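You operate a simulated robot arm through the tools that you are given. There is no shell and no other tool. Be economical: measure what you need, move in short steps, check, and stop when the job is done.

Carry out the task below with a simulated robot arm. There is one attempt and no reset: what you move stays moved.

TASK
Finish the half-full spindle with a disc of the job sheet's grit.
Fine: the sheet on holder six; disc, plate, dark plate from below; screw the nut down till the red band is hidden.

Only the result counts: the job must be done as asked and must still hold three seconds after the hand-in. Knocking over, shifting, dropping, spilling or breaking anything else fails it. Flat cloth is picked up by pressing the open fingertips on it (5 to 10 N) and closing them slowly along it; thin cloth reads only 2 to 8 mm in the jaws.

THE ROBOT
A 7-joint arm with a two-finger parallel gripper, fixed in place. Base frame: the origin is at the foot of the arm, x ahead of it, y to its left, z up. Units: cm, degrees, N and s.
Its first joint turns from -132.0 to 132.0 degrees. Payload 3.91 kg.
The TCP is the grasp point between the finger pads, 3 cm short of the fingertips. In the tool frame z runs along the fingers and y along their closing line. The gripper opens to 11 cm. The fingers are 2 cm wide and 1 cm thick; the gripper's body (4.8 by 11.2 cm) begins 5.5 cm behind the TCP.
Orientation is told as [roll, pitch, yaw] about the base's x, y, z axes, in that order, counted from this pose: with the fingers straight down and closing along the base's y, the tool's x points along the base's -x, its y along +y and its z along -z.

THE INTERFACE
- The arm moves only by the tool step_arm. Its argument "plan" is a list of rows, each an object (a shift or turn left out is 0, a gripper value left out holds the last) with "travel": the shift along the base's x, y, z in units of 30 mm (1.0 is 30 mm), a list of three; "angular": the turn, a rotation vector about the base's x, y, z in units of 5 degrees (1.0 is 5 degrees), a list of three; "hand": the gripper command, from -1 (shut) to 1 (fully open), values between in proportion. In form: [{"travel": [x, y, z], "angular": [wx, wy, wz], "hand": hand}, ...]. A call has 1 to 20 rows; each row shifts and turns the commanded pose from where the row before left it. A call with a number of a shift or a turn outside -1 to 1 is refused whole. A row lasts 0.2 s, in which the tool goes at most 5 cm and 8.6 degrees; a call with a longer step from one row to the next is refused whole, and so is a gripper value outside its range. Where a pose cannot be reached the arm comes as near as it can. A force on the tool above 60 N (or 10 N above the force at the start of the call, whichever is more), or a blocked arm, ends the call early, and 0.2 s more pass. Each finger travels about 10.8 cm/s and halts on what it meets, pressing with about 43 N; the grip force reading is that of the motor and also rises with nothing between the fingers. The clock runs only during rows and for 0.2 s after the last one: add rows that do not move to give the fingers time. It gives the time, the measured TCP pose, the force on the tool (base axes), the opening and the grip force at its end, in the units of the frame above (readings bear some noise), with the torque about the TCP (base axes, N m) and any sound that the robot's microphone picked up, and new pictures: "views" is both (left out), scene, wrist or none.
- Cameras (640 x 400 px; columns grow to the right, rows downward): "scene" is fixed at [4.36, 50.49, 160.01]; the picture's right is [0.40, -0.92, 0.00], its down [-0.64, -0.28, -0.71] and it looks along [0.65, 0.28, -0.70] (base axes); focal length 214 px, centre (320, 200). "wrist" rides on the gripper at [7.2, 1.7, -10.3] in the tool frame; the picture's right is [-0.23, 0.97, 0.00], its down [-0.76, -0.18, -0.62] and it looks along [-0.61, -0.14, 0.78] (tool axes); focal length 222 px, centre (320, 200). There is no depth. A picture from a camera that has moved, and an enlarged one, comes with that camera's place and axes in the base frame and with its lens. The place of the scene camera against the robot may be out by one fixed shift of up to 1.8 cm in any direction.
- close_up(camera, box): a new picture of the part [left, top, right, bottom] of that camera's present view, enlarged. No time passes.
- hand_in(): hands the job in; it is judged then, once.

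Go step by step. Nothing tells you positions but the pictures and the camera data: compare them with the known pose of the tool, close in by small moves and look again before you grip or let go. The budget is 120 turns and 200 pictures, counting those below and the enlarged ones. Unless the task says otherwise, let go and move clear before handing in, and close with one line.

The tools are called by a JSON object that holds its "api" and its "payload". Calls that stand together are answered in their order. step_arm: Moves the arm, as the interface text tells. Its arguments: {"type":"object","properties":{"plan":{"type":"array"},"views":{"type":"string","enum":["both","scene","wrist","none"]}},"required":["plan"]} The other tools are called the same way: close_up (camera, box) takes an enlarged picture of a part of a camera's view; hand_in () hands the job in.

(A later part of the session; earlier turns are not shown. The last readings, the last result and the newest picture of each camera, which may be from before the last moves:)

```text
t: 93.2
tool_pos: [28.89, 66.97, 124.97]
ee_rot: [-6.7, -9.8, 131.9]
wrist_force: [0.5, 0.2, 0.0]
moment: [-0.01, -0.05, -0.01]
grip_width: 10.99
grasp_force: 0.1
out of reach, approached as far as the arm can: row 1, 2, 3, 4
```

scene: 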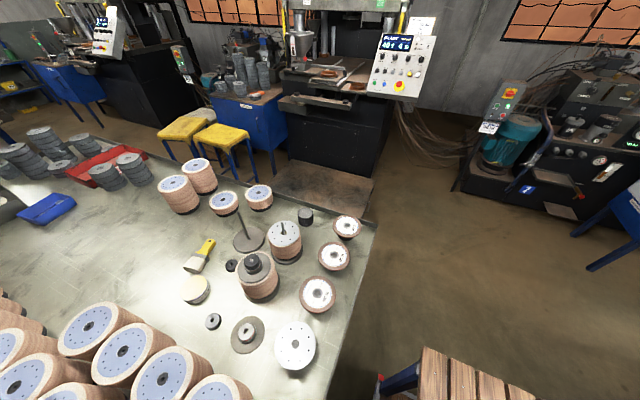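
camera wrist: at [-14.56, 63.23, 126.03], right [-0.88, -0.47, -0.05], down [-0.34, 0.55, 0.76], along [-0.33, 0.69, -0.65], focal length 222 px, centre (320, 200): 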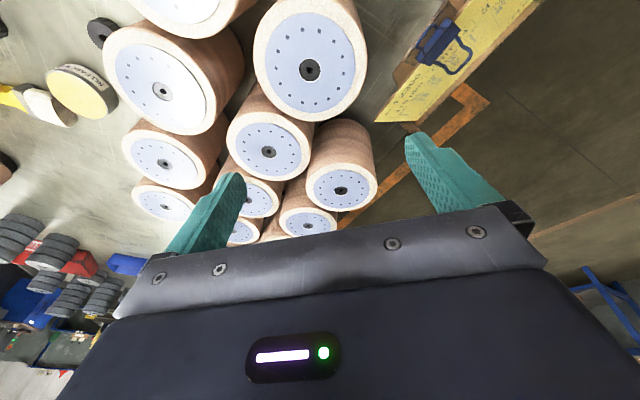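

{"api": "step_arm", "payload": {"plan": [{"angular": [0, 0, -1], "travel": [0.4, -0.6, 0]}, {"angular": [0, 0, -1], "travel": [0.4, -0.6, 0]}, {"angular": [0, 0, -1], "travel": [0.4, -0.6, 0]}, {"angular": [0, 0, -1], "travel": [0.4, -0.6, 0]}, {"angular": [0, 0, -1], "travel": [0.4, -0.6, 0]}, {"angular": [0, 0, -1]}, {"angular": [0, 0, -1]}, {"angular": [0, 0, -1]}, {"angular": [0, 0, -1]}, {"angular": [0, 0, -1]}, {"angular": [0, 0, -1]}, {"angular": [0, 0, -1]}, {"angular": [0, 0, -1]}, {"angular": [0, 0, -1]}, {"angular": [0, 0, -1]}, {"angular": [0, 0, -1]}, {"angular": [0, 0, -1]}, {"angular": [0, 0, -1]}, {"angular": [0, 0, -1]}, {"angular": [0, 0, -1]}], "views": "none"}}

{"api": "step_arm", "payload": {"plan": [{"angular": [0, 0, -1]}, {"angular": [0, 0, -1]}, {"angular": [0, 0, -1]}, {"angular": [0, 0, -1]}, {"angular": [0, 0, -1]}, {"angular": [0, 0, -1]}, {"angular": [0, 0, -0.38]}, {"angular": [0, 1, 0]}, {"angular": [0, 0.96, 0]}, {"angular": [0.67, 0, 0]}, {"angular": [0.67, 0, 0]}, {}], "views": "both"}}

```text
t: 97.4
tool_pos: [34.87, 57.74, 125.08]
ee_rot: [-6.6, -10.0, 31.9]
wrist_force: [0.0, -0.7, -0.5]
moment: [0.0, -0.02, 0.03]
grip_width: 11.01
grasp_force: 0.0
```

```text
t: 100.0
tool_pos: [41.46, 39.84, 122.05]
ee_rot: [0.0, -0.1, 0.4]
wrist_force: [0.2, 0.4, -0.5]
moment: [0.02, 0.0, 0.0]
grip_width: 10.99
grasp_force: 0.0
out of reach, approached as far as the arm can: row 2, 3, 4, 5, 6, 7, 8, 9, 11
camera wrist: at [34.26, 41.51, 132.38], right [0.22, 0.98, 0.0], down [0.76, -0.17, 0.62], along [0.61, -0.14, -0.78], focal length 222 px, centre (320, 200)
```

scene: 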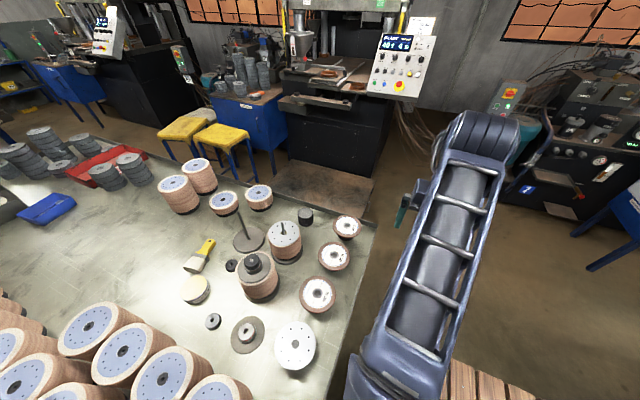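
wrist: 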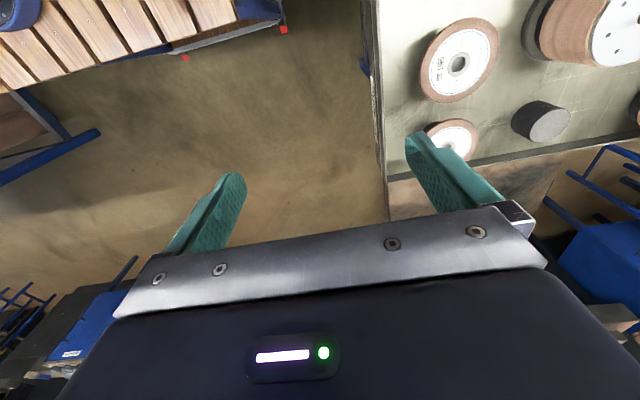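

The arm is upright again. I'll zoom in on the working parts in the scene view (unobstructed now).

{"api": "close_up", "payload": {"camera": "scene", "box": [220, 305, 280, 360]}}

{"api": "close_up", "payload": {"camera": "scene", "box": [230, 210, 310, 310]}}

{"api": "close_up", "payload": {"camera": "scene", "box": [265, 205, 365, 270]}}

{"api": "close_up", "payload": {"camera": "scene", "box": [200, 305, 230, 335]}}

{"api": "close_up", "payload": {"camera": "scene", "box": [260, 300, 340, 380]}}

```text
7.27 times, centred on (250, 332) of scene
camera zoom: at [4.36, 50.49, 160.01], right [0.4, -0.92, 0.0], down [-0.64, -0.28, -0.71], along [0.65, 0.28, -0.7], focal length 1560 px, centre (829, -764)
```

zoom: 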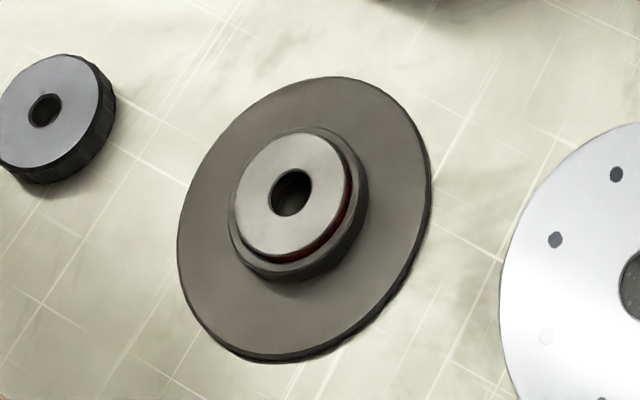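

```text
4.00 times, centred on (270, 260) of scene
camera zoom: at [4.36, 50.49, 160.01], right [0.4, -0.92, 0.0], down [-0.64, -0.28, -0.71], along [0.65, 0.28, -0.7], focal length 858 px, centre (520, -40)
```

zoom: 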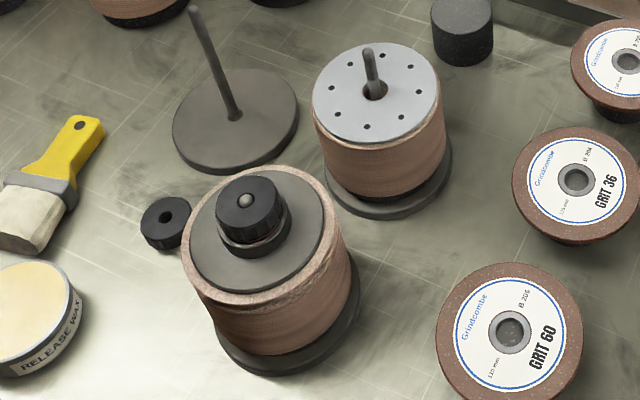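

```text
6.15 times, centred on (315, 238) of scene
camera zoom: at [4.36, 50.49, 160.01], right [0.4, -0.92, 0.0], down [-0.64, -0.28, -0.71], along [0.65, 0.28, -0.7], focal length 1320 px, centre (351, -31)
```

zoom: 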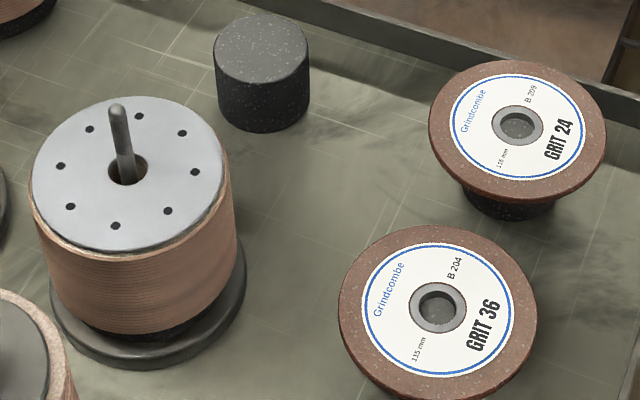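

```text
13.33 times, centred on (215, 320) of scene
camera zoom: at [4.36, 50.49, 160.01], right [0.4, -0.92, 0.0], down [-0.64, -0.28, -0.71], along [0.65, 0.28, -0.7], focal length 2860 px, centre (1720, -1400)
```

zoom: 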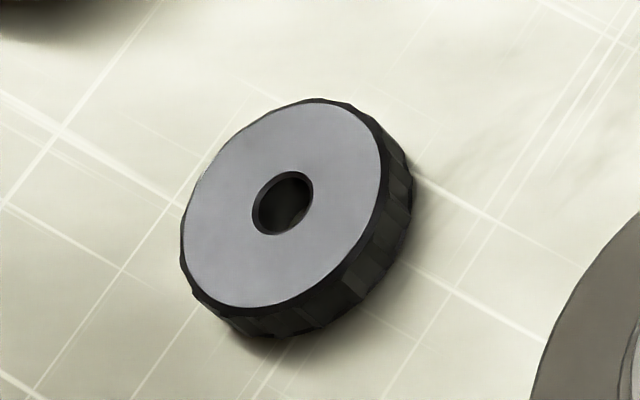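

```text
5.00 times, centred on (300, 340) of scene
camera zoom: at [4.36, 50.49, 160.01], right [0.4, -0.92, 0.0], down [-0.64, -0.28, -0.71], along [0.65, 0.28, -0.7], focal length 1072 px, centre (420, -500)
```

zoom: 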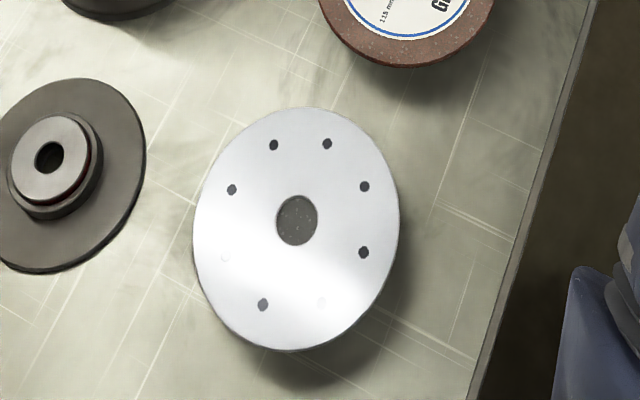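

GRIT 24 is the disc at about (59, 62). The spindle stack at about (41, 80) is the half-full one. To get true heights I'll take a low side view of the row from the -y side.

{"api": "step_arm", "payload": {"plan": [{"angular": [0, 0, 1], "travel": [0.3, -0.5, 0]}, {"angular": [0, 0, 1], "travel": [0.3, -0.5, 0]}, {"angular": [0, 0, 1], "travel": [0.3, -0.5, 0]}, {"angular": [0, 0, 1], "travel": [0.3, -0.5, 0]}, {"angular": [0, 0, 1], "travel": [0.3, -0.5, 0]}, {"angular": [0, 0, 1], "travel": [0.3, -0.5, 0]}, {"angular": [0, 0, 1], "travel": [0.3, -0.5, 0]}, {"angular": [0, 0, 1], "travel": [0.3, -0.5, 0]}, {"angular": [0, 0, 1], "travel": [0.3, -0.5, 0]}, {"angular": [0, 0, 1], "travel": [0.3, -0.5, 0]}, {"angular": [0, 0, 1]}, {"angular": [0, 0, 1]}, {"angular": [0, 0, 1]}, {"angular": [0, 0, 1]}, {"angular": [0, 0, 1]}, {"angular": [0, 0, 1]}, {"angular": [0, 0, 1]}, {"angular": [0, 0, 1]}, {}], "views": "none"}}

{"api": "step_arm", "payload": {"plan": [{"angular": [1, 0, 0], "travel": [0, 0, -0.7]}, {"angular": [1, 0, 0], "travel": [0, 0, -0.7]}, {"angular": [1, 0, 0], "travel": [0, 0, -0.7]}, {"angular": [1, 0, 0], "travel": [0, 0, -0.7]}, {"angular": [1, 0, 0], "travel": [0, 0, -0.7]}, {"angular": [1, 0, 0], "travel": [0, 0, -0.7]}, {"angular": [1, 0, 0], "travel": [0, 0, -0.7]}, {"angular": [1, 0, 0], "travel": [0, 0, -0.7]}, {"angular": [1, 0, 0], "travel": [0, 0, -0.7]}, {"angular": [1, 0, 0], "travel": [0, 0, -0.7]}, {}], "views": "wrist"}}

```text
t: 104.0
tool_pos: [50.5, 24.92, 121.85]
ee_rot: [0.0, 0.0, 90.1]
wrist_force: [0.2, 0.2, -0.5]
moment: [-0.02, 0.0, -0.01]
grip_width: 11.01
grasp_force: 0.1
```

```text
t: 106.4
tool_pos: [50.51, 25.0, 100.8]
ee_rot: [-0.1, -50.1, 90.0]
wrist_force: [-0.3, 0.3, 0.9]
moment: [-0.02, -0.01, 0.0]
grip_width: 11.03
grasp_force: 0.1
camera wrist: at [48.76, 12.4, 101.96], right [-0.97, 0.15, 0.17], down [0.18, 0.01, 0.98], along [0.14, 0.99, -0.04], focal length 222 px, centre (320, 200)
```

wrist: 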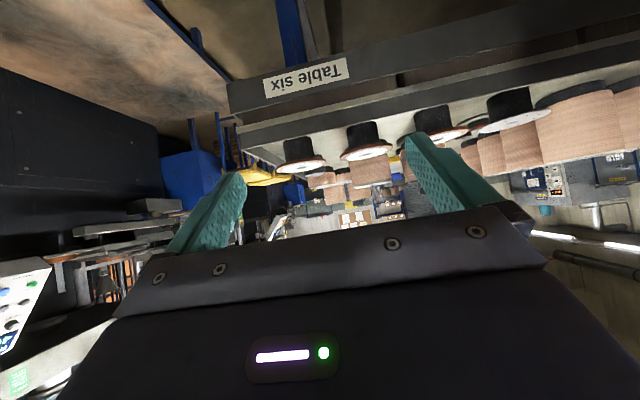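

{"api": "close_up", "payload": {"camera": "wrist", "box": [270, 115, 400, 196]}}

{"api": "close_up", "payload": {"camera": "wrist", "box": [400, 75, 560, 175]}}

```text
4.92 times, centred on (335, 156) of wrist
camera zoom: at [48.76, 12.4, 101.96], right [-0.97, 0.15, 0.17], down [0.18, 0.01, 0.98], along [0.14, 0.99, -0.04], focal length 1094 px, centre (246, 419)
```

zoom: 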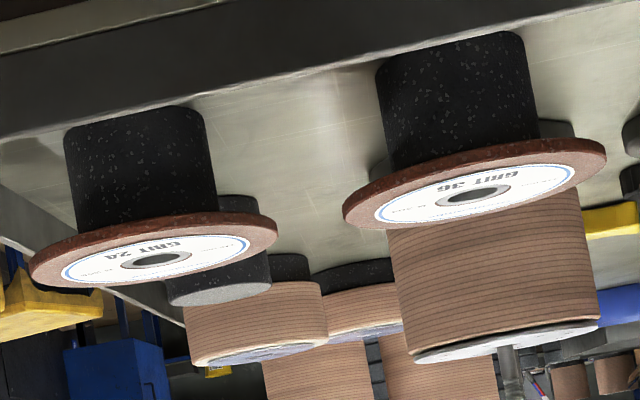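

```text
4.00 times, centred on (480, 125) of wrist
camera zoom: at [48.76, 12.4, 101.96], right [-0.97, 0.15, 0.17], down [0.18, 0.01, 0.98], along [0.14, 0.99, -0.04], focal length 888 px, centre (-320, 500)
```

zoom: 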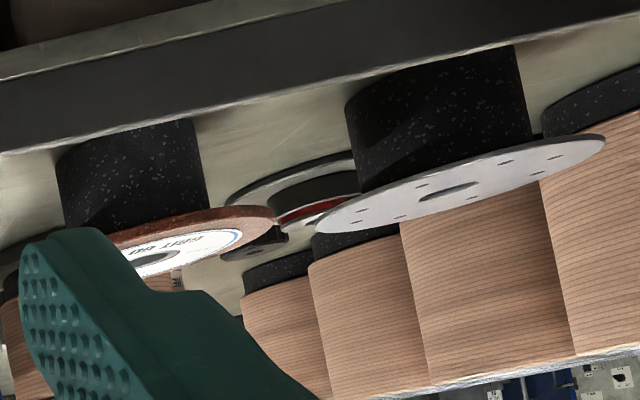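

I'll take the same view from 15 cm higher to triangulate heights of the bench, lip, discs and stack.

{"api": "step_arm", "payload": {"plan": [{"travel": [0, 0, 1]}, {"travel": [0, 0, 1]}, {"travel": [0, 0, 1]}, {"travel": [0, 0, 1]}, {"travel": [0, 0, 1]}, {"travel": [0, 0, 1]}, {}], "views": "wrist"}}

{"api": "close_up", "payload": {"camera": "wrist", "box": [240, 70, 400, 170]}}

{"api": "close_up", "payload": {"camera": "wrist", "box": [380, 20, 540, 120]}}

```text
t: 108.0
tool_pos: [50.59, 24.87, 118.98]
ee_rot: [-0.1, -50.1, 90.1]
wrist_force: [-1.0, -0.2, 0.5]
moment: [0.01, -0.02, -0.01]
grip_width: 11.02
grasp_force: 0.1
camera wrist: at [48.98, 12.35, 120.22], right [-0.97, 0.15, 0.17], down [0.18, 0.01, 0.98], along [0.14, 0.99, -0.04], focal length 222 px, centre (320, 200)
```

wrist: 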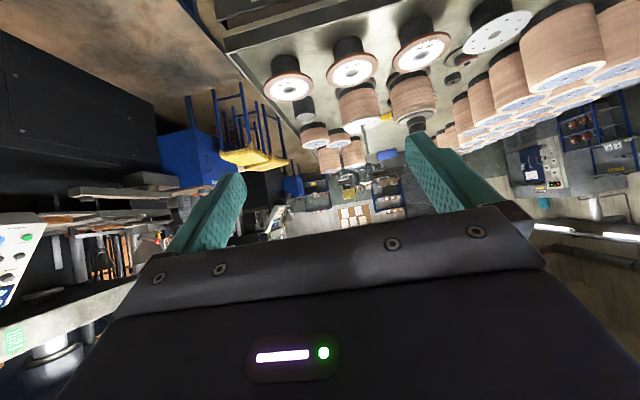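

```text
4.00 times, centred on (320, 120) of wrist
camera zoom: at [48.98, 12.35, 120.22], right [-0.97, 0.15, 0.17], down [0.18, 0.01, 0.98], along [0.14, 0.99, -0.04], focal length 888 px, centre (320, 520)
```

zoom: 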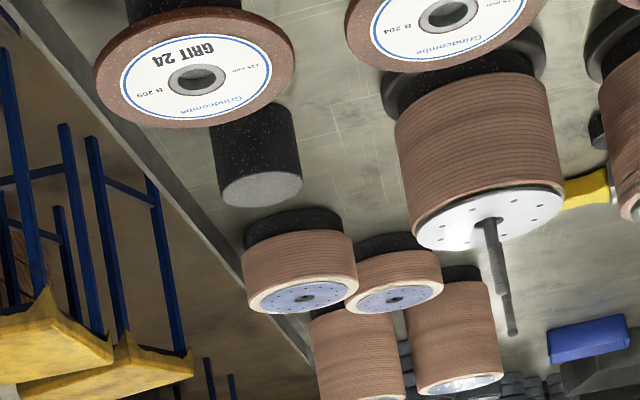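

```text
4.00 times, centred on (460, 70) of wrist
camera zoom: at [48.98, 12.35, 120.22], right [-0.97, 0.15, 0.17], down [0.18, 0.01, 0.98], along [0.14, 0.99, -0.04], focal length 888 px, centre (-240, 720)
```

zoom: 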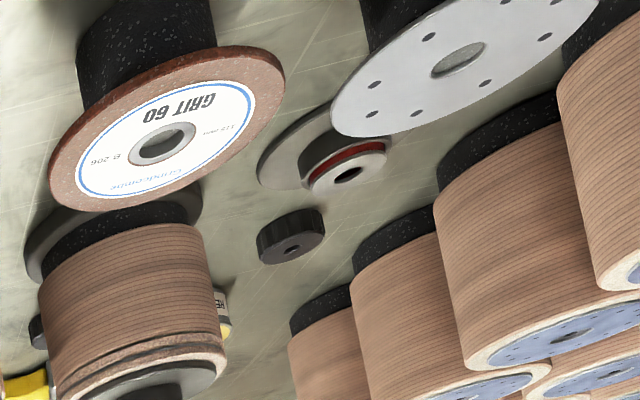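

{"api": "close_up", "payload": {"camera": "wrist", "box": [220, 0, 380, 100]}}

```text
4.00 times, centred on (300, 50) of wrist
camera zoom: at [48.98, 12.35, 120.22], right [-0.97, 0.15, 0.17], down [0.18, 0.01, 0.98], along [0.14, 0.99, -0.04], focal length 888 px, centre (400, 800)
```

zoom: 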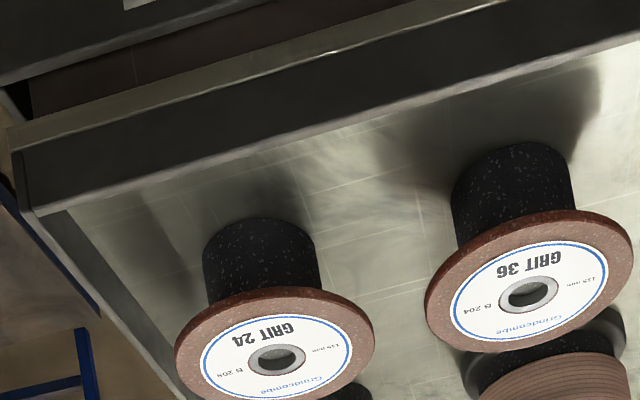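

Triangulated: GRIT 24 bore at (58.5, 61.6, top 92.4), bench top z≈86.5 with an 88.5 lip at y≈52.5. The spindle is at (41.9, 80.1), with its plate at z≈98.1 and rod tip at ≈107. The disc overhangs its pedestal by about 2.4 cm, so I'll pinch its rim with a horizontal gripper pointing +y and closing vertically. First I'll set that orientation.

{"api": "step_arm", "payload": {"plan": [{"angular": [1, 0, 0]}, {"angular": [1, 0, 0]}, {"angular": [1, 0, 0]}, {"angular": [1, 0, 0]}, {"angular": [1, 0, 0]}, {"angular": [1, 0, 0]}, {"angular": [1, 0, 0]}, {"angular": [1, 0, 0]}, {"angular": [0, 1, 0]}, {"angular": [0, 1, 0]}, {"angular": [0, 1, 0]}, {"angular": [0, 1, 0]}, {"angular": [0, 1, 0]}, {"angular": [0, 1, 0]}, {"angular": [0, 1, 0]}, {"angular": [0, 1, 0]}, {"angular": [0, 1, 0]}, {}], "views": "none"}}

{"api": "step_arm", "payload": {"plan": [{"angular": [0, 1, 0]}, {"angular": [0, 1, 0]}, {"angular": [0, 1, 0]}, {"angular": [0, 1, 0]}, {"angular": [0, 1, 0]}, {"angular": [0, 1, 0]}, {"angular": [0, 1, 0]}, {"angular": [0, 1, 0]}, {"angular": [0, 1, 0]}, {}], "views": "both"}}

```text
t: 111.8
tool_pos: [50.55, 24.99, 118.91]
ee_rot: [90.1, -45.0, -0.1]
wrist_force: [0.6, 0.4, -0.4]
moment: [-0.03, 0.03, 0.02]
grip_width: 10.99
grasp_force: 0.0
```

```text
t: 114.0
tool_pos: [50.54, 24.78, 118.89]
ee_rot: [90.0, 0.0, -0.2]
wrist_force: [-0.6, -0.2, 0.4]
moment: [0.03, 0.03, 0.01]
grip_width: 11.0
grasp_force: 0.0
camera wrist: at [43.33, 14.55, 120.71], right [0.23, 0.0, 0.97], down [0.76, -0.62, -0.18], along [0.61, 0.78, -0.14], focal length 222 px, centre (320, 200)
```

scene: 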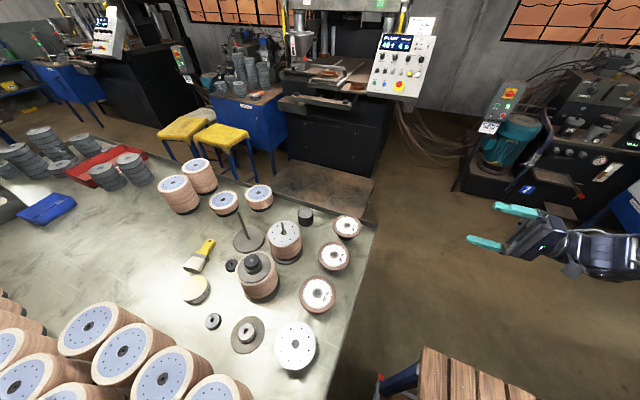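
wrist: 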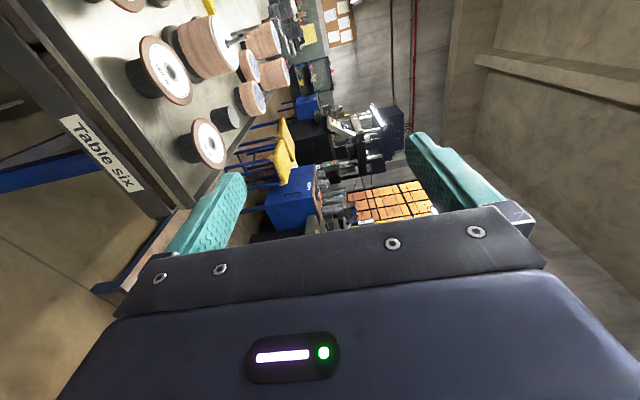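

{"api": "step_arm", "payload": {"plan": [{"travel": [0.3, 0, -1], "hand": -0.45}, {"travel": [0.3, 0, -1]}, {"travel": [0.3, 0, -1]}, {"travel": [0.3, 0, -1]}, {"travel": [0.3, 0, -1]}, {"travel": [0.3, 0, -1]}, {"travel": [0.3, 0, -1]}, {"travel": [0.3, 0, -1]}, {"travel": [0.25, 0, -0.9]}, {"travel": [0, 1, 0]}, {"travel": [0, 1, 0]}, {"travel": [0, 1, 0]}, {"travel": [0, 1, 0]}, {"travel": [0, 1, 0]}, {"travel": [0, 1, 0]}, {"travel": [0, 0.8, 0]}, {}], "views": "both"}}

{"api": "close_up", "payload": {"camera": "wrist", "box": [80, 80, 480, 260]}}

{"api": "close_up", "payload": {"camera": "scene", "box": [310, 195, 430, 275]}}

```text
t: 117.6
tool_pos: [58.39, 45.29, 92.2]
ee_rot: [90.0, -0.1, -0.1]
wrist_force: [-0.4, -0.2, -0.3]
moment: [0.02, -0.02, -0.01]
grip_width: 3.0
grasp_force: 0.0
camera wrist: at [51.22, 34.91, 93.97], right [0.23, 0.0, 0.97], down [0.76, -0.62, -0.18], along [0.61, 0.78, -0.14], focal length 222 px, centre (320, 200)
```

scene: 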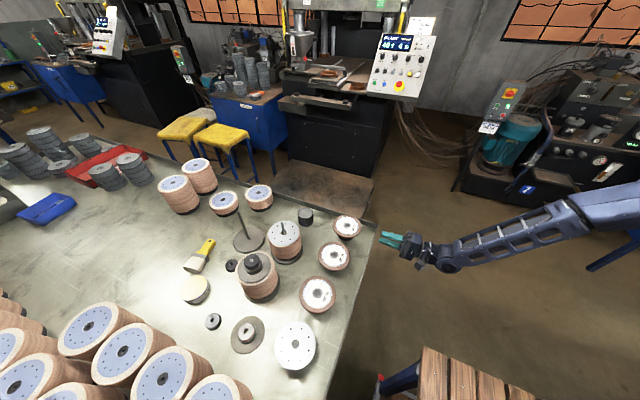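
wrist: 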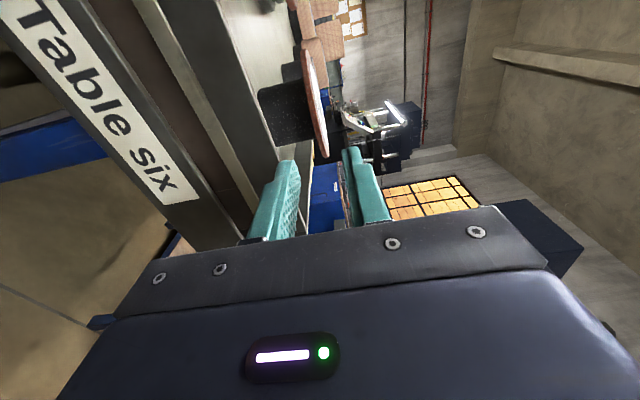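

```text
1.60 times, centred on (280, 170) of wrist
camera zoom: at [51.22, 34.91, 93.97], right [0.23, 0.0, 0.97], down [0.76, -0.62, -0.18], along [0.61, 0.78, -0.14], focal length 355 px, centre (384, 248)
```

zoom: 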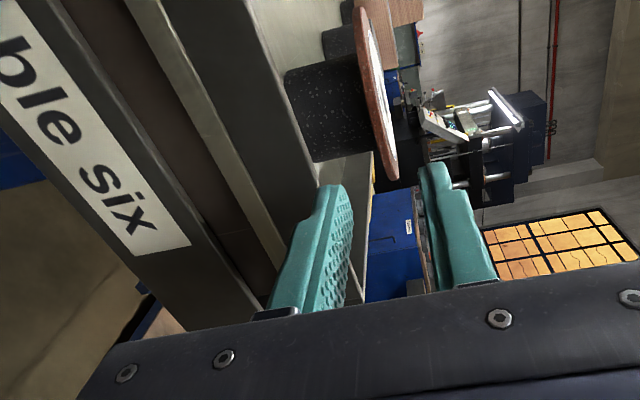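

```text
5.00 times, centred on (370, 235) of scene
camera zoom: at [4.36, 50.49, 160.01], right [0.4, -0.92, 0.0], down [-0.64, -0.28, -0.71], along [0.65, 0.28, -0.7], focal length 1072 px, centre (70, 25)
```

zoom: 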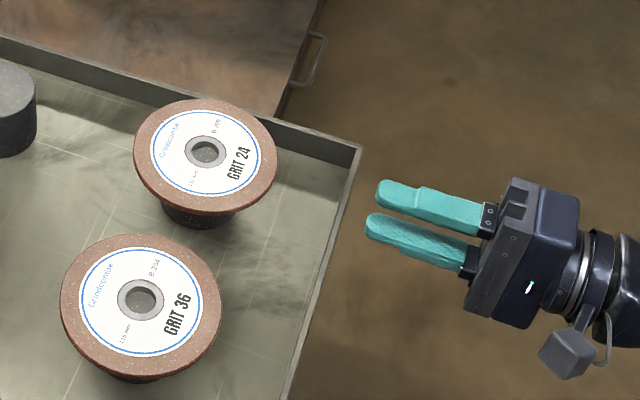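

The disc's edge lies in the fingers' mid-plane. I'll slide in to y≈54.5, close slowly, then check.

{"api": "step_arm", "payload": {"plan": [{"travel": [0, 0.6, 0]}, {"travel": [0, 0.6, 0]}, {"travel": [0, 0.6, 0]}, {"travel": [0, 0.6, 0]}, {"travel": [0, 0.6, 0]}, {}], "views": "wrist"}}

{"api": "close_up", "payload": {"camera": "wrist", "box": [200, 40, 440, 240]}}

{"api": "close_up", "payload": {"camera": "scene", "box": [310, 195, 430, 275]}}

```text
t: 119.0
tool_pos: [58.38, 54.39, 92.08]
ee_rot: [89.9, 0.1, -0.1]
wrist_force: [-0.3, 0.1, 0.4]
moment: [-0.02, 0.0, 0.01]
grip_width: 3.05
grasp_force: 0.0
camera wrist: at [51.17, 43.98, 93.89], right [0.23, 0.0, 0.97], down [0.76, -0.62, -0.18], along [0.61, 0.78, -0.14], focal length 222 px, centre (320, 200)
```

wrist: 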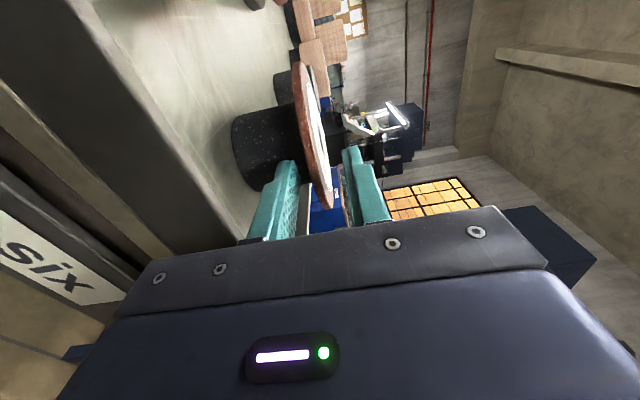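

```text
2.00 times, centred on (320, 140) of wrist
camera zoom: at [51.17, 43.98, 93.89], right [0.23, 0.0, 0.97], down [0.76, -0.62, -0.18], along [0.61, 0.78, -0.14], focal length 444 px, centre (320, 320)
```

zoom: 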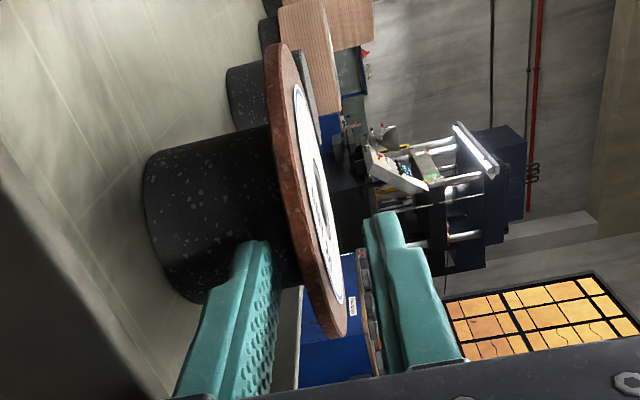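

```text
5.00 times, centred on (370, 235) of scene
camera zoom: at [4.36, 50.49, 160.01], right [0.4, -0.92, 0.0], down [-0.64, -0.28, -0.71], along [0.65, 0.28, -0.7], focal length 1072 px, centre (70, 25)
```

zoom: 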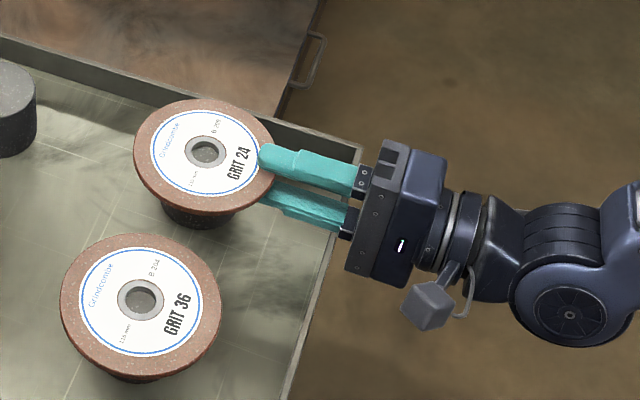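

{"api": "step_arm", "payload": {"plan": [{"hand": -0.6}, {"hand": -0.7}, {"hand": -0.78}, {"hand": -0.84}, {"hand": -0.88}, {"hand": -0.92}, {"hand": -1}, {}, {}], "views": "wrist"}}

{"api": "close_up", "payload": {"camera": "wrist", "box": [200, 40, 440, 240]}}

```text
t: 121.0
tool_pos: [58.37, 54.49, 92.14]
ee_rot: [90.0, -0.1, -0.1]
wrist_force: [0.4, -0.4, -0.4]
moment: [-0.08, 0.03, -0.01]
grip_width: 0.53
grasp_force: 43.0
camera wrist: at [51.18, 43.96, 93.89], right [0.23, 0.0, 0.97], down [0.76, -0.62, -0.18], along [0.61, 0.78, -0.14], focal length 222 px, centre (320, 200)
```

wrist: 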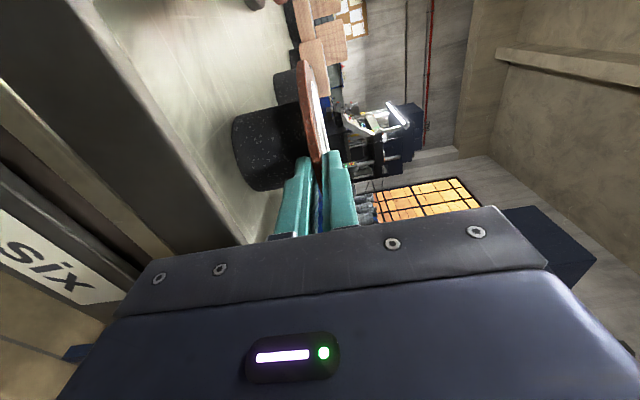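

```text
2.00 times, centred on (320, 140) of wrist
camera zoom: at [51.18, 43.96, 93.89], right [0.23, 0.0, 0.97], down [0.76, -0.62, -0.18], along [0.61, 0.78, -0.14], focal length 444 px, centre (320, 320)
```

zoom: 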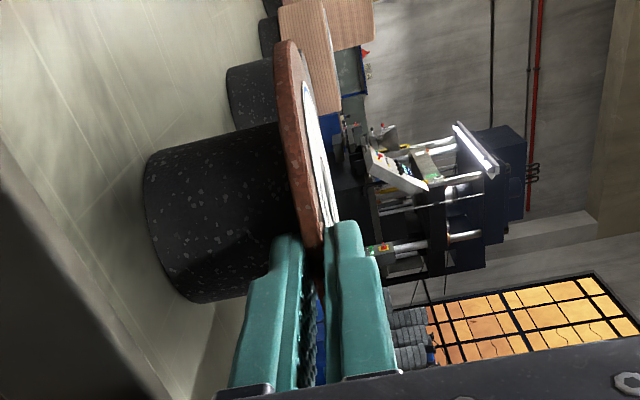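

Gripped (0.53 cm, 43 N). Lifting straight up.

{"api": "step_arm", "payload": {"plan": [{"travel": [0, 0, 0.15]}, {"travel": [0, 0, 0.3]}, {"travel": [0, 0, 0.6]}, {"travel": [0, 0, 0.9]}, {"travel": [0, 0, 0.9]}, {"travel": [0, 0, 0.9]}, {"travel": [0, 0, 0.9]}, {"travel": [0, 0, 0.9]}, {"travel": [0, 0, 0.6]}, {}], "views": "both"}}

{"api": "close_up", "payload": {"camera": "scene", "box": [310, 155, 430, 245]}}

{"api": "close_up", "payload": {"camera": "wrist", "box": [200, 40, 440, 240]}}

```text
t: 123.2
tool_pos: [58.51, 54.44, 110.65]
ee_rot: [90.0, -0.1, -0.1]
wrist_force: [0.0, 0.1, -2.0]
moment: [-0.09, 0.01, 0.01]
grip_width: 0.56
grasp_force: 43.1
camera wrist: at [51.22, 44.08, 112.44], right [0.23, 0.0, 0.97], down [0.76, -0.62, -0.18], along [0.61, 0.78, -0.14], focal length 222 px, centre (320, 200)
```

scene: 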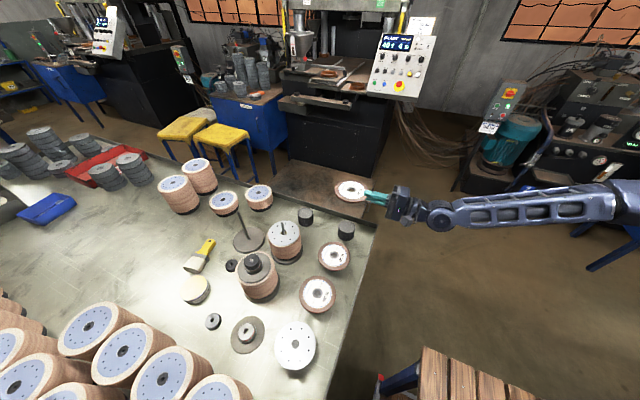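
wrist: 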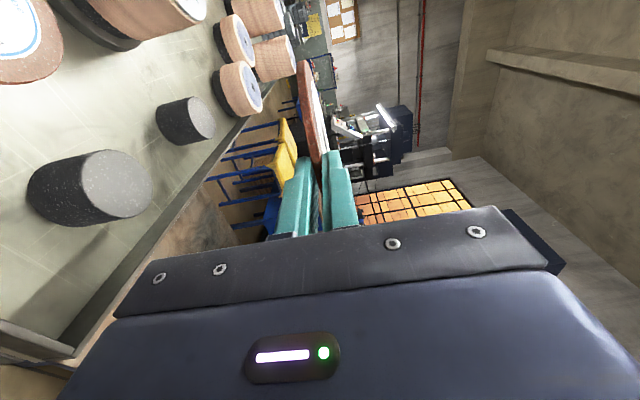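

```text
4.44 times, centred on (370, 200) of scene
camera zoom: at [4.36, 50.49, 160.01], right [0.4, -0.92, 0.0], down [-0.64, -0.28, -0.71], along [0.65, 0.28, -0.7], focal length 953 px, centre (98, 200)
```

zoom: 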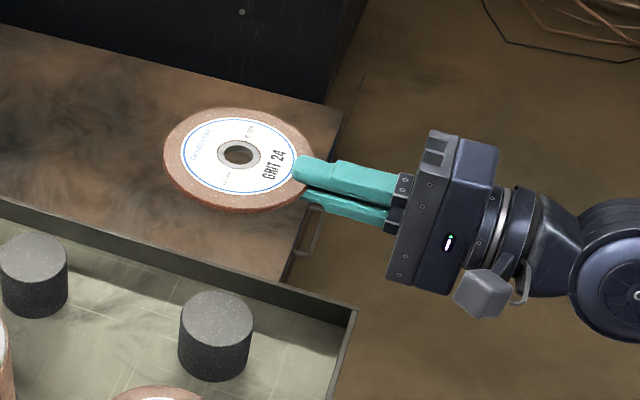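

```text
2.00 times, centred on (320, 140) of wrist
camera zoom: at [51.22, 44.08, 112.44], right [0.23, 0.0, 0.97], down [0.76, -0.62, -0.18], along [0.61, 0.78, -0.14], focal length 444 px, centre (320, 320)
```

zoom: 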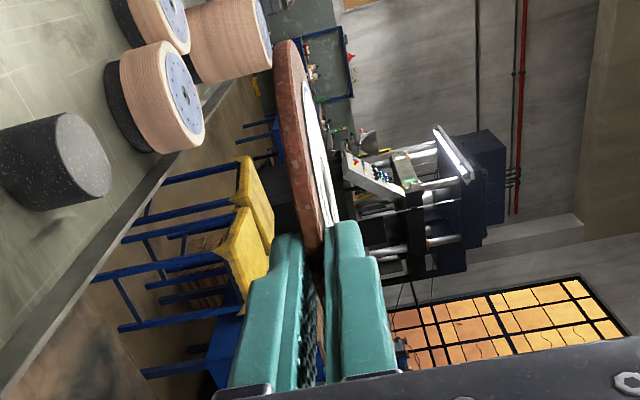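

Disc held level. The rod tip is really at z≈103.6 (the longer rod is the empty spindle behind). I'll carry the disc over the rod at z≈108 and check alignment.

{"api": "step_arm", "payload": {"plan": [{"travel": [-0.6, 0.65, -0.1]}, {"travel": [-0.8, 0.9, -0.1]}, {"travel": [-0.8, 0.9, -0.1]}, {"travel": [-0.8, 0.9, -0.1]}, {"travel": [-0.8, 0.9, -0.1]}, {"travel": [-0.8, 0.9, -0.1]}, {"travel": [-0.6, 0.6, -0.1]}, {"travel": [-0.5, 0.42, -0.1]}, {}], "views": "both"}}

{"api": "close_up", "payload": {"camera": "scene", "box": [240, 190, 340, 255]}}

{"api": "close_up", "payload": {"camera": "wrist", "box": [160, 40, 400, 240]}}

```text
t: 125.2
tool_pos: [41.18, 72.99, 108.43]
ee_rot: [90.0, -0.2, -0.1]
wrist_force: [0.5, 0.4, -1.4]
moment: [-0.08, -0.01, 0.0]
grip_width: 0.58
grasp_force: 42.6
camera wrist: at [34.04, 62.59, 110.2], right [0.23, 0.0, 0.97], down [0.76, -0.62, -0.18], along [0.61, 0.78, -0.14], focal length 222 px, centre (320, 200)
```

scene: 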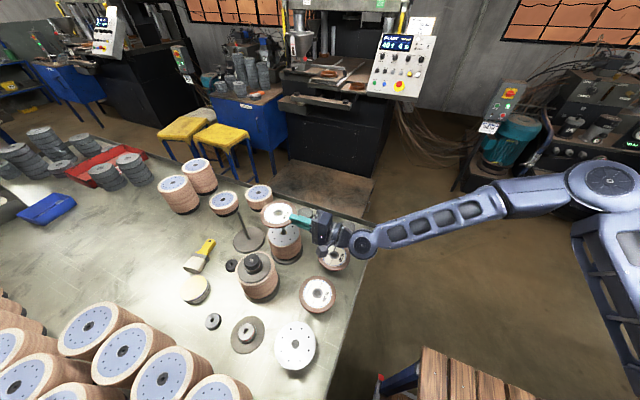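
wrist: 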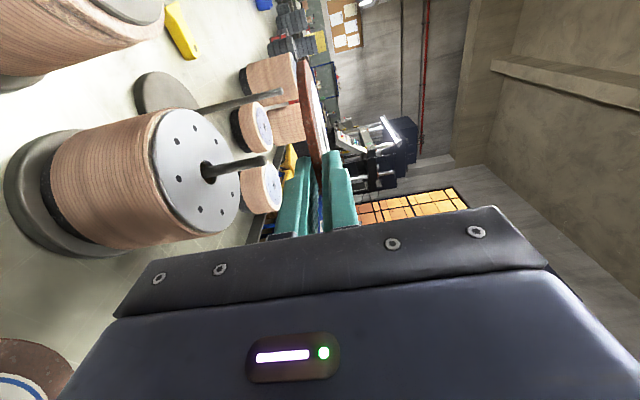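

```text
6.15 times, centred on (290, 222) of scene
camera zoom: at [4.36, 50.49, 160.01], right [0.4, -0.92, 0.0], down [-0.64, -0.28, -0.71], along [0.65, 0.28, -0.7], focal length 1320 px, centre (505, 62)
```

zoom: 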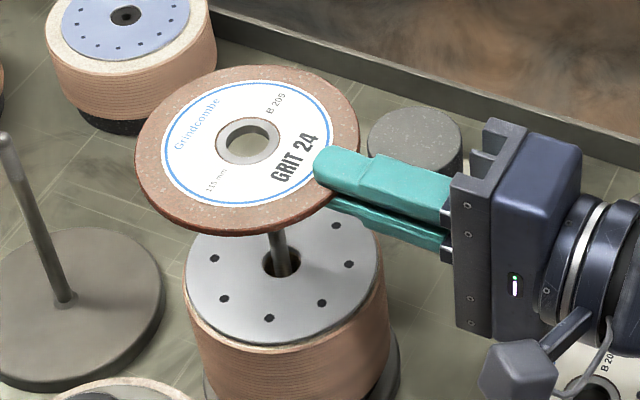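

```text
2.00 times, centred on (280, 140) of wrist
camera zoom: at [34.04, 62.59, 110.2], right [0.23, 0.0, 0.97], down [0.76, -0.62, -0.18], along [0.61, 0.78, -0.14], focal length 444 px, centre (400, 320)
```

zoom: 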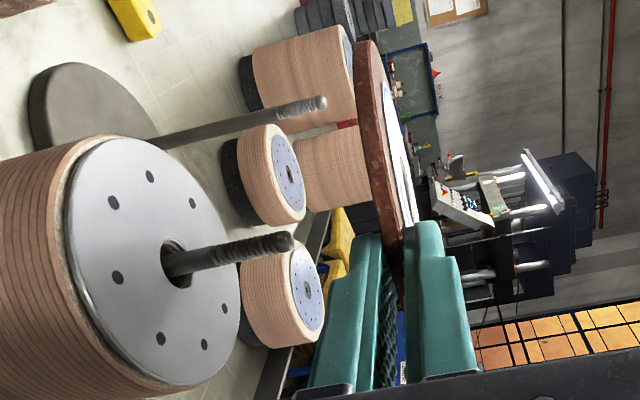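

Projecting the rod axis to the disc height, the bore needs about (+0.14, -0.31) cm. I'll correct and lower to just above the rod tip.

{"api": "step_arm", "payload": {"plan": [{"travel": [0.047, -0.103, 0]}, {"travel": [0, 0, -0.5]}, {"travel": [0, 0, -0.5]}, {"travel": [0, 0, -0.3]}, {}], "views": "none"}}

{"api": "close_up", "payload": {"camera": "scene", "box": [250, 200, 330, 250]}}

{"api": "close_up", "payload": {"camera": "wrist", "box": [160, 40, 400, 240]}}

```text
t: 126.4
tool_pos: [41.49, 72.56, 104.26]
ee_rot: [89.9, -0.1, -0.1]
wrist_force: [-0.3, -0.3, -1.3]
moment: [-0.11, 0.02, -0.05]
grip_width: 0.54
grasp_force: 43.0
```

```text
8.00 times, centred on (290, 225) of scene
camera zoom: at [4.36, 50.49, 160.01], right [0.4, -0.92, 0.0], down [-0.64, -0.28, -0.71], along [0.65, 0.28, -0.7], focal length 1716 px, centre (560, 0)
```

zoom: 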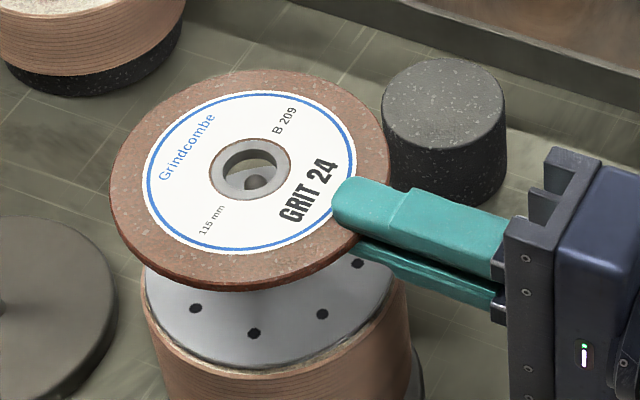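

```text
2.00 times, centred on (280, 140) of wrist
camera zoom: at [34.25, 62.22, 106.1], right [0.23, 0.0, 0.97], down [0.76, -0.62, -0.18], along [0.61, 0.78, -0.14], focal length 444 px, centre (400, 320)
```

zoom: 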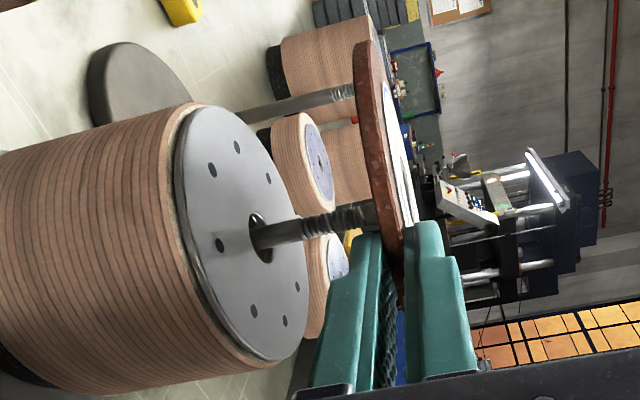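

The rod tip shows inside the bore, nearly centred. I'll make a tiny correction and lower to z≈100.5.

{"api": "step_arm", "payload": {"plan": [{"travel": [0.02, -0.05, 0]}, {"travel": [0, 0, -0.2]}, {"travel": [0, 0, -0.2]}, {"travel": [0, 0, -0.2]}, {"travel": [0, 0, -0.2]}, {"travel": [0, 0, -0.25]}, {"travel": [0, 0, -0.2]}, {}], "views": "none"}}

{"api": "close_up", "payload": {"camera": "scene", "box": [250, 200, 330, 250]}}

{"api": "close_up", "payload": {"camera": "wrist", "box": [160, 40, 400, 240]}}

```text
t: 128.2
tool_pos: [41.53, 72.32, 100.49]
ee_rot: [90.0, -0.1, -0.2]
wrist_force: [0.0, -0.2, -0.7]
moment: [-0.08, 0.01, 0.02]
grip_width: 0.57
grasp_force: 43.1
```

```text
8.00 times, centred on (290, 225) of scene
camera zoom: at [4.36, 50.49, 160.01], right [0.4, -0.92, 0.0], down [-0.64, -0.28, -0.71], along [0.65, 0.28, -0.7], focal length 1716 px, centre (560, 0)
```

zoom: 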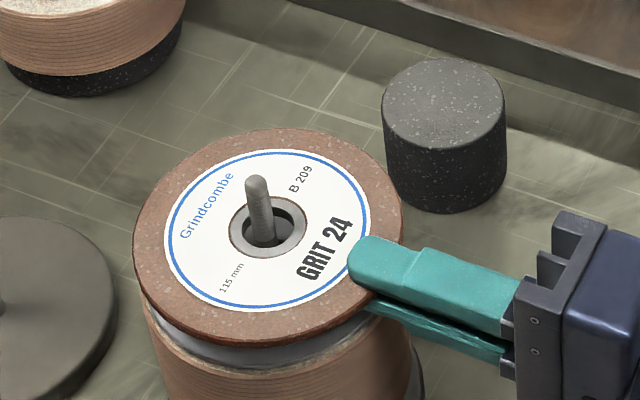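

```text
2.00 times, centred on (280, 140) of wrist
camera zoom: at [34.33, 61.95, 102.27], right [0.23, 0.0, 0.97], down [0.76, -0.62, -0.18], along [0.61, 0.78, -0.14], focal length 444 px, centre (400, 320)
```

zoom: 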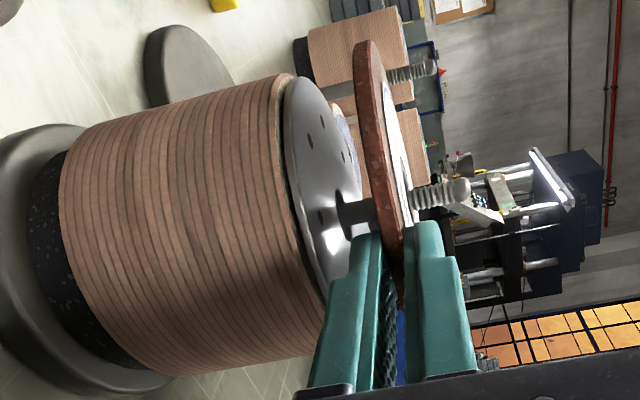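

The disc is threaded. I'll lower slightly, open a little, and withdraw along -y so that it settles onto the stack.

{"api": "step_arm", "payload": {"plan": [{"travel": [0, 0, -0.1]}, {"hand": -0.85}, {"hand": -0.76}, {}, {}, {"travel": [0, -0.15, 0]}, {"travel": [0, -0.3, 0]}, {"travel": [0, -0.4, 0]}, {"travel": [0, -0.6, 0]}, {"travel": [0, -0.8, 0]}, {"travel": [0, -0.8, 0.3]}, {}], "views": "both"}}

{"api": "close_up", "payload": {"camera": "scene", "box": [250, 200, 330, 250]}}

{"api": "close_up", "payload": {"camera": "wrist", "box": [160, 40, 400, 240]}}

```text
t: 130.8
tool_pos: [41.59, 63.34, 101.16]
ee_rot: [90.0, -0.1, -0.1]
wrist_force: [0.3, -0.2, 0.9]
moment: [0.02, 0.0, 0.01]
grip_width: 1.3
grasp_force: 0.1
camera wrist: at [34.39, 52.87, 103.01], right [0.23, 0.0, 0.97], down [0.76, -0.62, -0.18], along [0.61, 0.78, -0.14], focal length 222 px, centre (320, 200)
```

scene: 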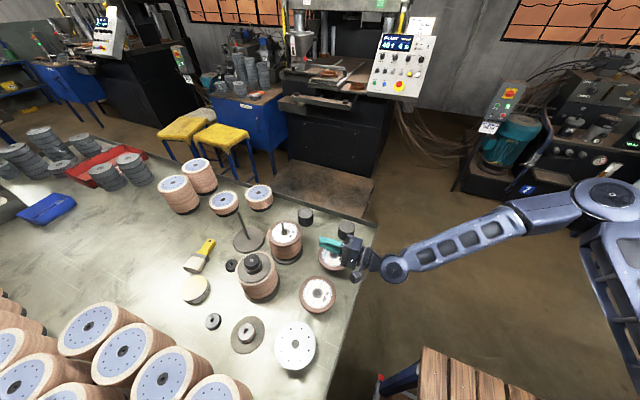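
wrist: 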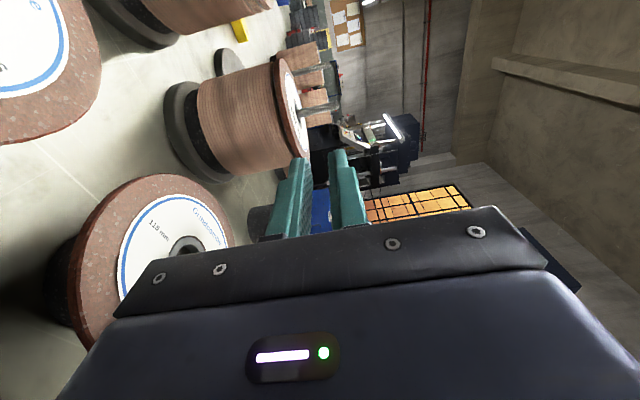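

```text
8.00 times, centred on (290, 225) of scene
camera zoom: at [4.36, 50.49, 160.01], right [0.4, -0.92, 0.0], down [-0.64, -0.28, -0.71], along [0.65, 0.28, -0.7], focal length 1716 px, centre (560, 0)
```

zoom: 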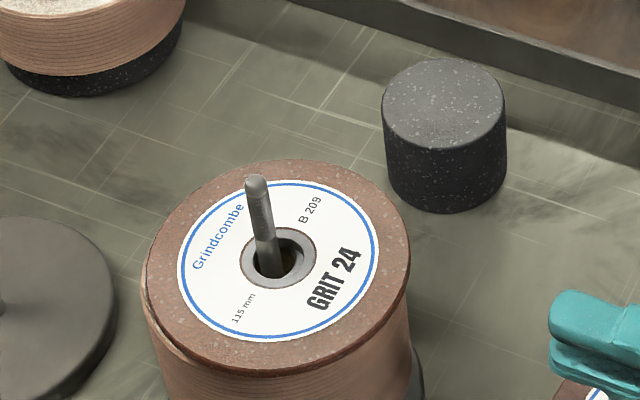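

```text
2.00 times, centred on (280, 140) of wrist
camera zoom: at [34.39, 52.87, 103.01], right [0.23, 0.0, 0.97], down [0.76, -0.62, -0.18], along [0.61, 0.78, -0.14], focal length 444 px, centre (400, 320)
```

zoom: 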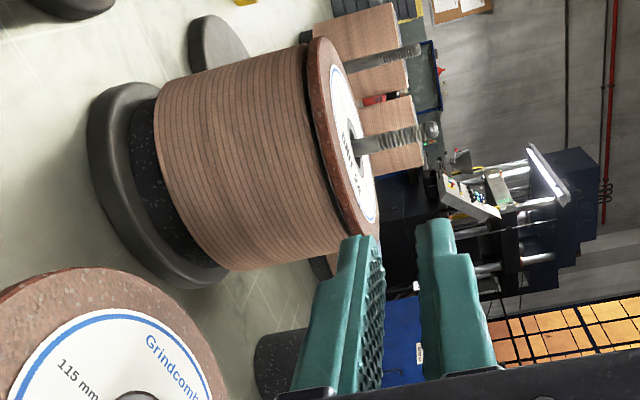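

The disc lies flat on the stack with the rod through it. Next is the plate at (14.8, 62.0, top 92.0), which I'll pinch the same way. I'm moving the gripper in front of it.

{"api": "step_arm", "payload": {"plan": [{"travel": [0, -0.8, 0.6]}, {"travel": [0, -1, 0.4], "hand": -0.6}, {"travel": [0, -1, 0]}, {"travel": [0, -1, 0]}, {"travel": [0, -1, 0]}, {"travel": [-0.4, -0.8, 0]}, {"travel": [-0.9, -0.8, 0]}, {"travel": [-1, 0, 0]}, {"travel": [-1, 0, 0]}, {"travel": [-1, 0, 0]}, {"travel": [-1, 0, 0]}, {"travel": [-1, 0, 0]}, {"travel": [-1, 0, 0]}, {"travel": [-1, 0, 0]}, {"travel": [-0.6, 0, 0]}, {}], "views": "both"}}

```text
t: 134.2
tool_pos: [17.83, 50.78, 104.2]
ee_rot: [89.9, 0.0, -0.1]
wrist_force: [0.5, 1.3, -0.1]
moment: [-0.01, -0.02, 0.01]
grip_width: 2.2
grasp_force: 0.1
out of reach, approached as far as the arm can: row 8, 9, 10, 11, 12, 13, 14
camera wrist: at [10.55, 40.51, 106.03], right [0.23, 0.0, 0.97], down [0.76, -0.62, -0.18], along [0.61, 0.78, -0.14], focal length 222 px, centre (320, 200)
```

scene: 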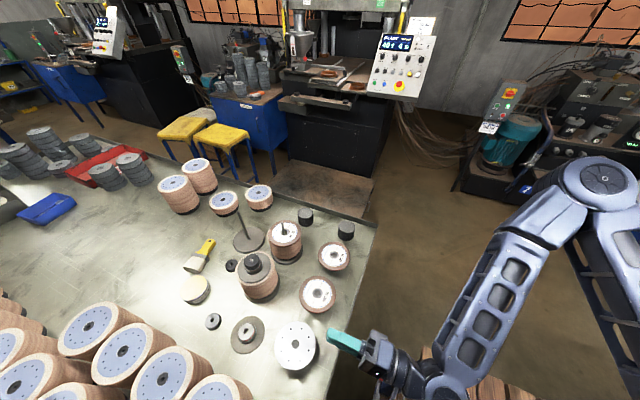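
wrist: 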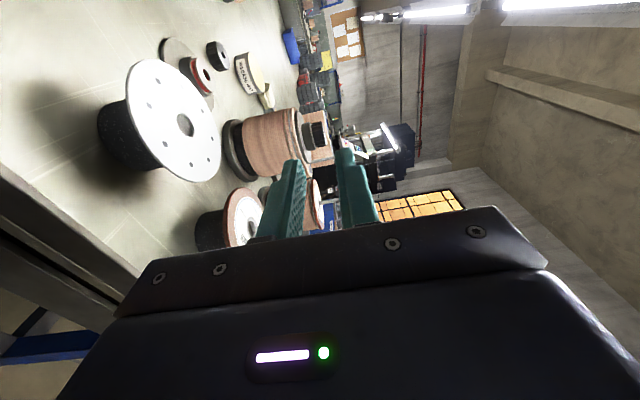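

The minimum reach is about 54 cm, so I'll descend at (14.8, 52), just clear of the rim.

{"api": "step_arm", "payload": {"plan": [{"travel": [-0.5, 0.4, 0]}, {"travel": [-0.5, 0.1, 0]}, {"travel": [0, 0, -0.8]}, {"travel": [0, 0, -0.8]}, {"travel": [0, 0, -0.8]}, {"travel": [0, 0, -0.8]}, {"travel": [0, 0, -0.8]}, {}], "views": "wrist"}}

{"api": "close_up", "payload": {"camera": "wrist", "box": [160, 40, 400, 240]}}

{"api": "close_up", "payload": {"camera": "scene", "box": [255, 300, 415, 400]}}

```text
t: 136.0
tool_pos: [14.74, 52.11, 92.11]
ee_rot: [90.0, -0.1, -0.1]
wrist_force: [0.4, 0.2, 0.6]
moment: [0.03, 0.03, -0.02]
grip_width: 2.22
grasp_force: 0.0
camera wrist: at [7.53, 41.84, 93.82], right [0.23, 0.0, 0.97], down [0.76, -0.62, -0.18], along [0.61, 0.78, -0.14], focal length 222 px, centre (320, 200)
```

wrist: 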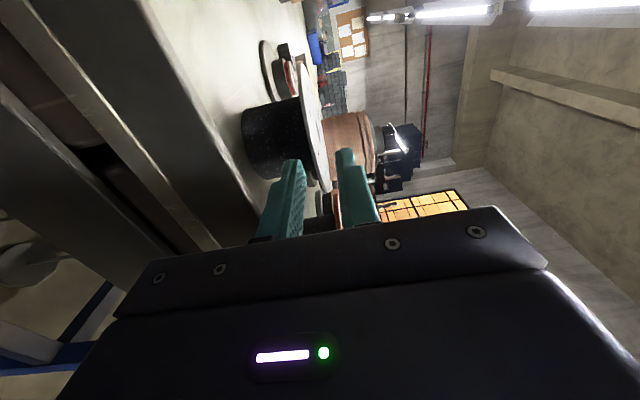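

```text
2.00 times, centred on (280, 140) of wrist
camera zoom: at [7.53, 41.84, 93.82], right [0.23, 0.0, 0.97], down [0.76, -0.62, -0.18], along [0.61, 0.78, -0.14], focal length 444 px, centre (400, 320)
```

zoom: 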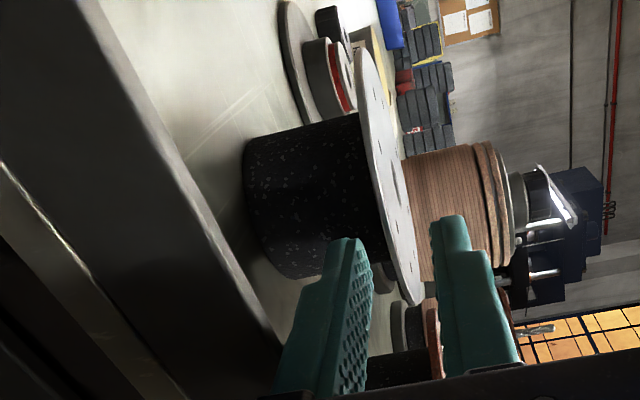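

```text
4.00 times, centred on (335, 350) of scene
camera zoom: at [4.36, 50.49, 160.01], right [0.4, -0.92, 0.0], down [-0.64, -0.28, -0.71], along [0.65, 0.28, -0.7], focal length 858 px, centre (260, -400)
```

zoom: 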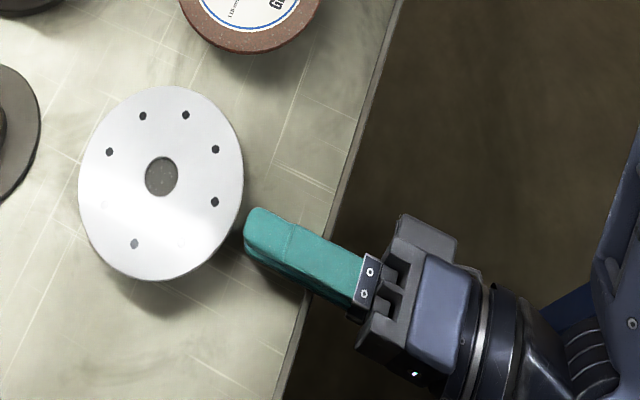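

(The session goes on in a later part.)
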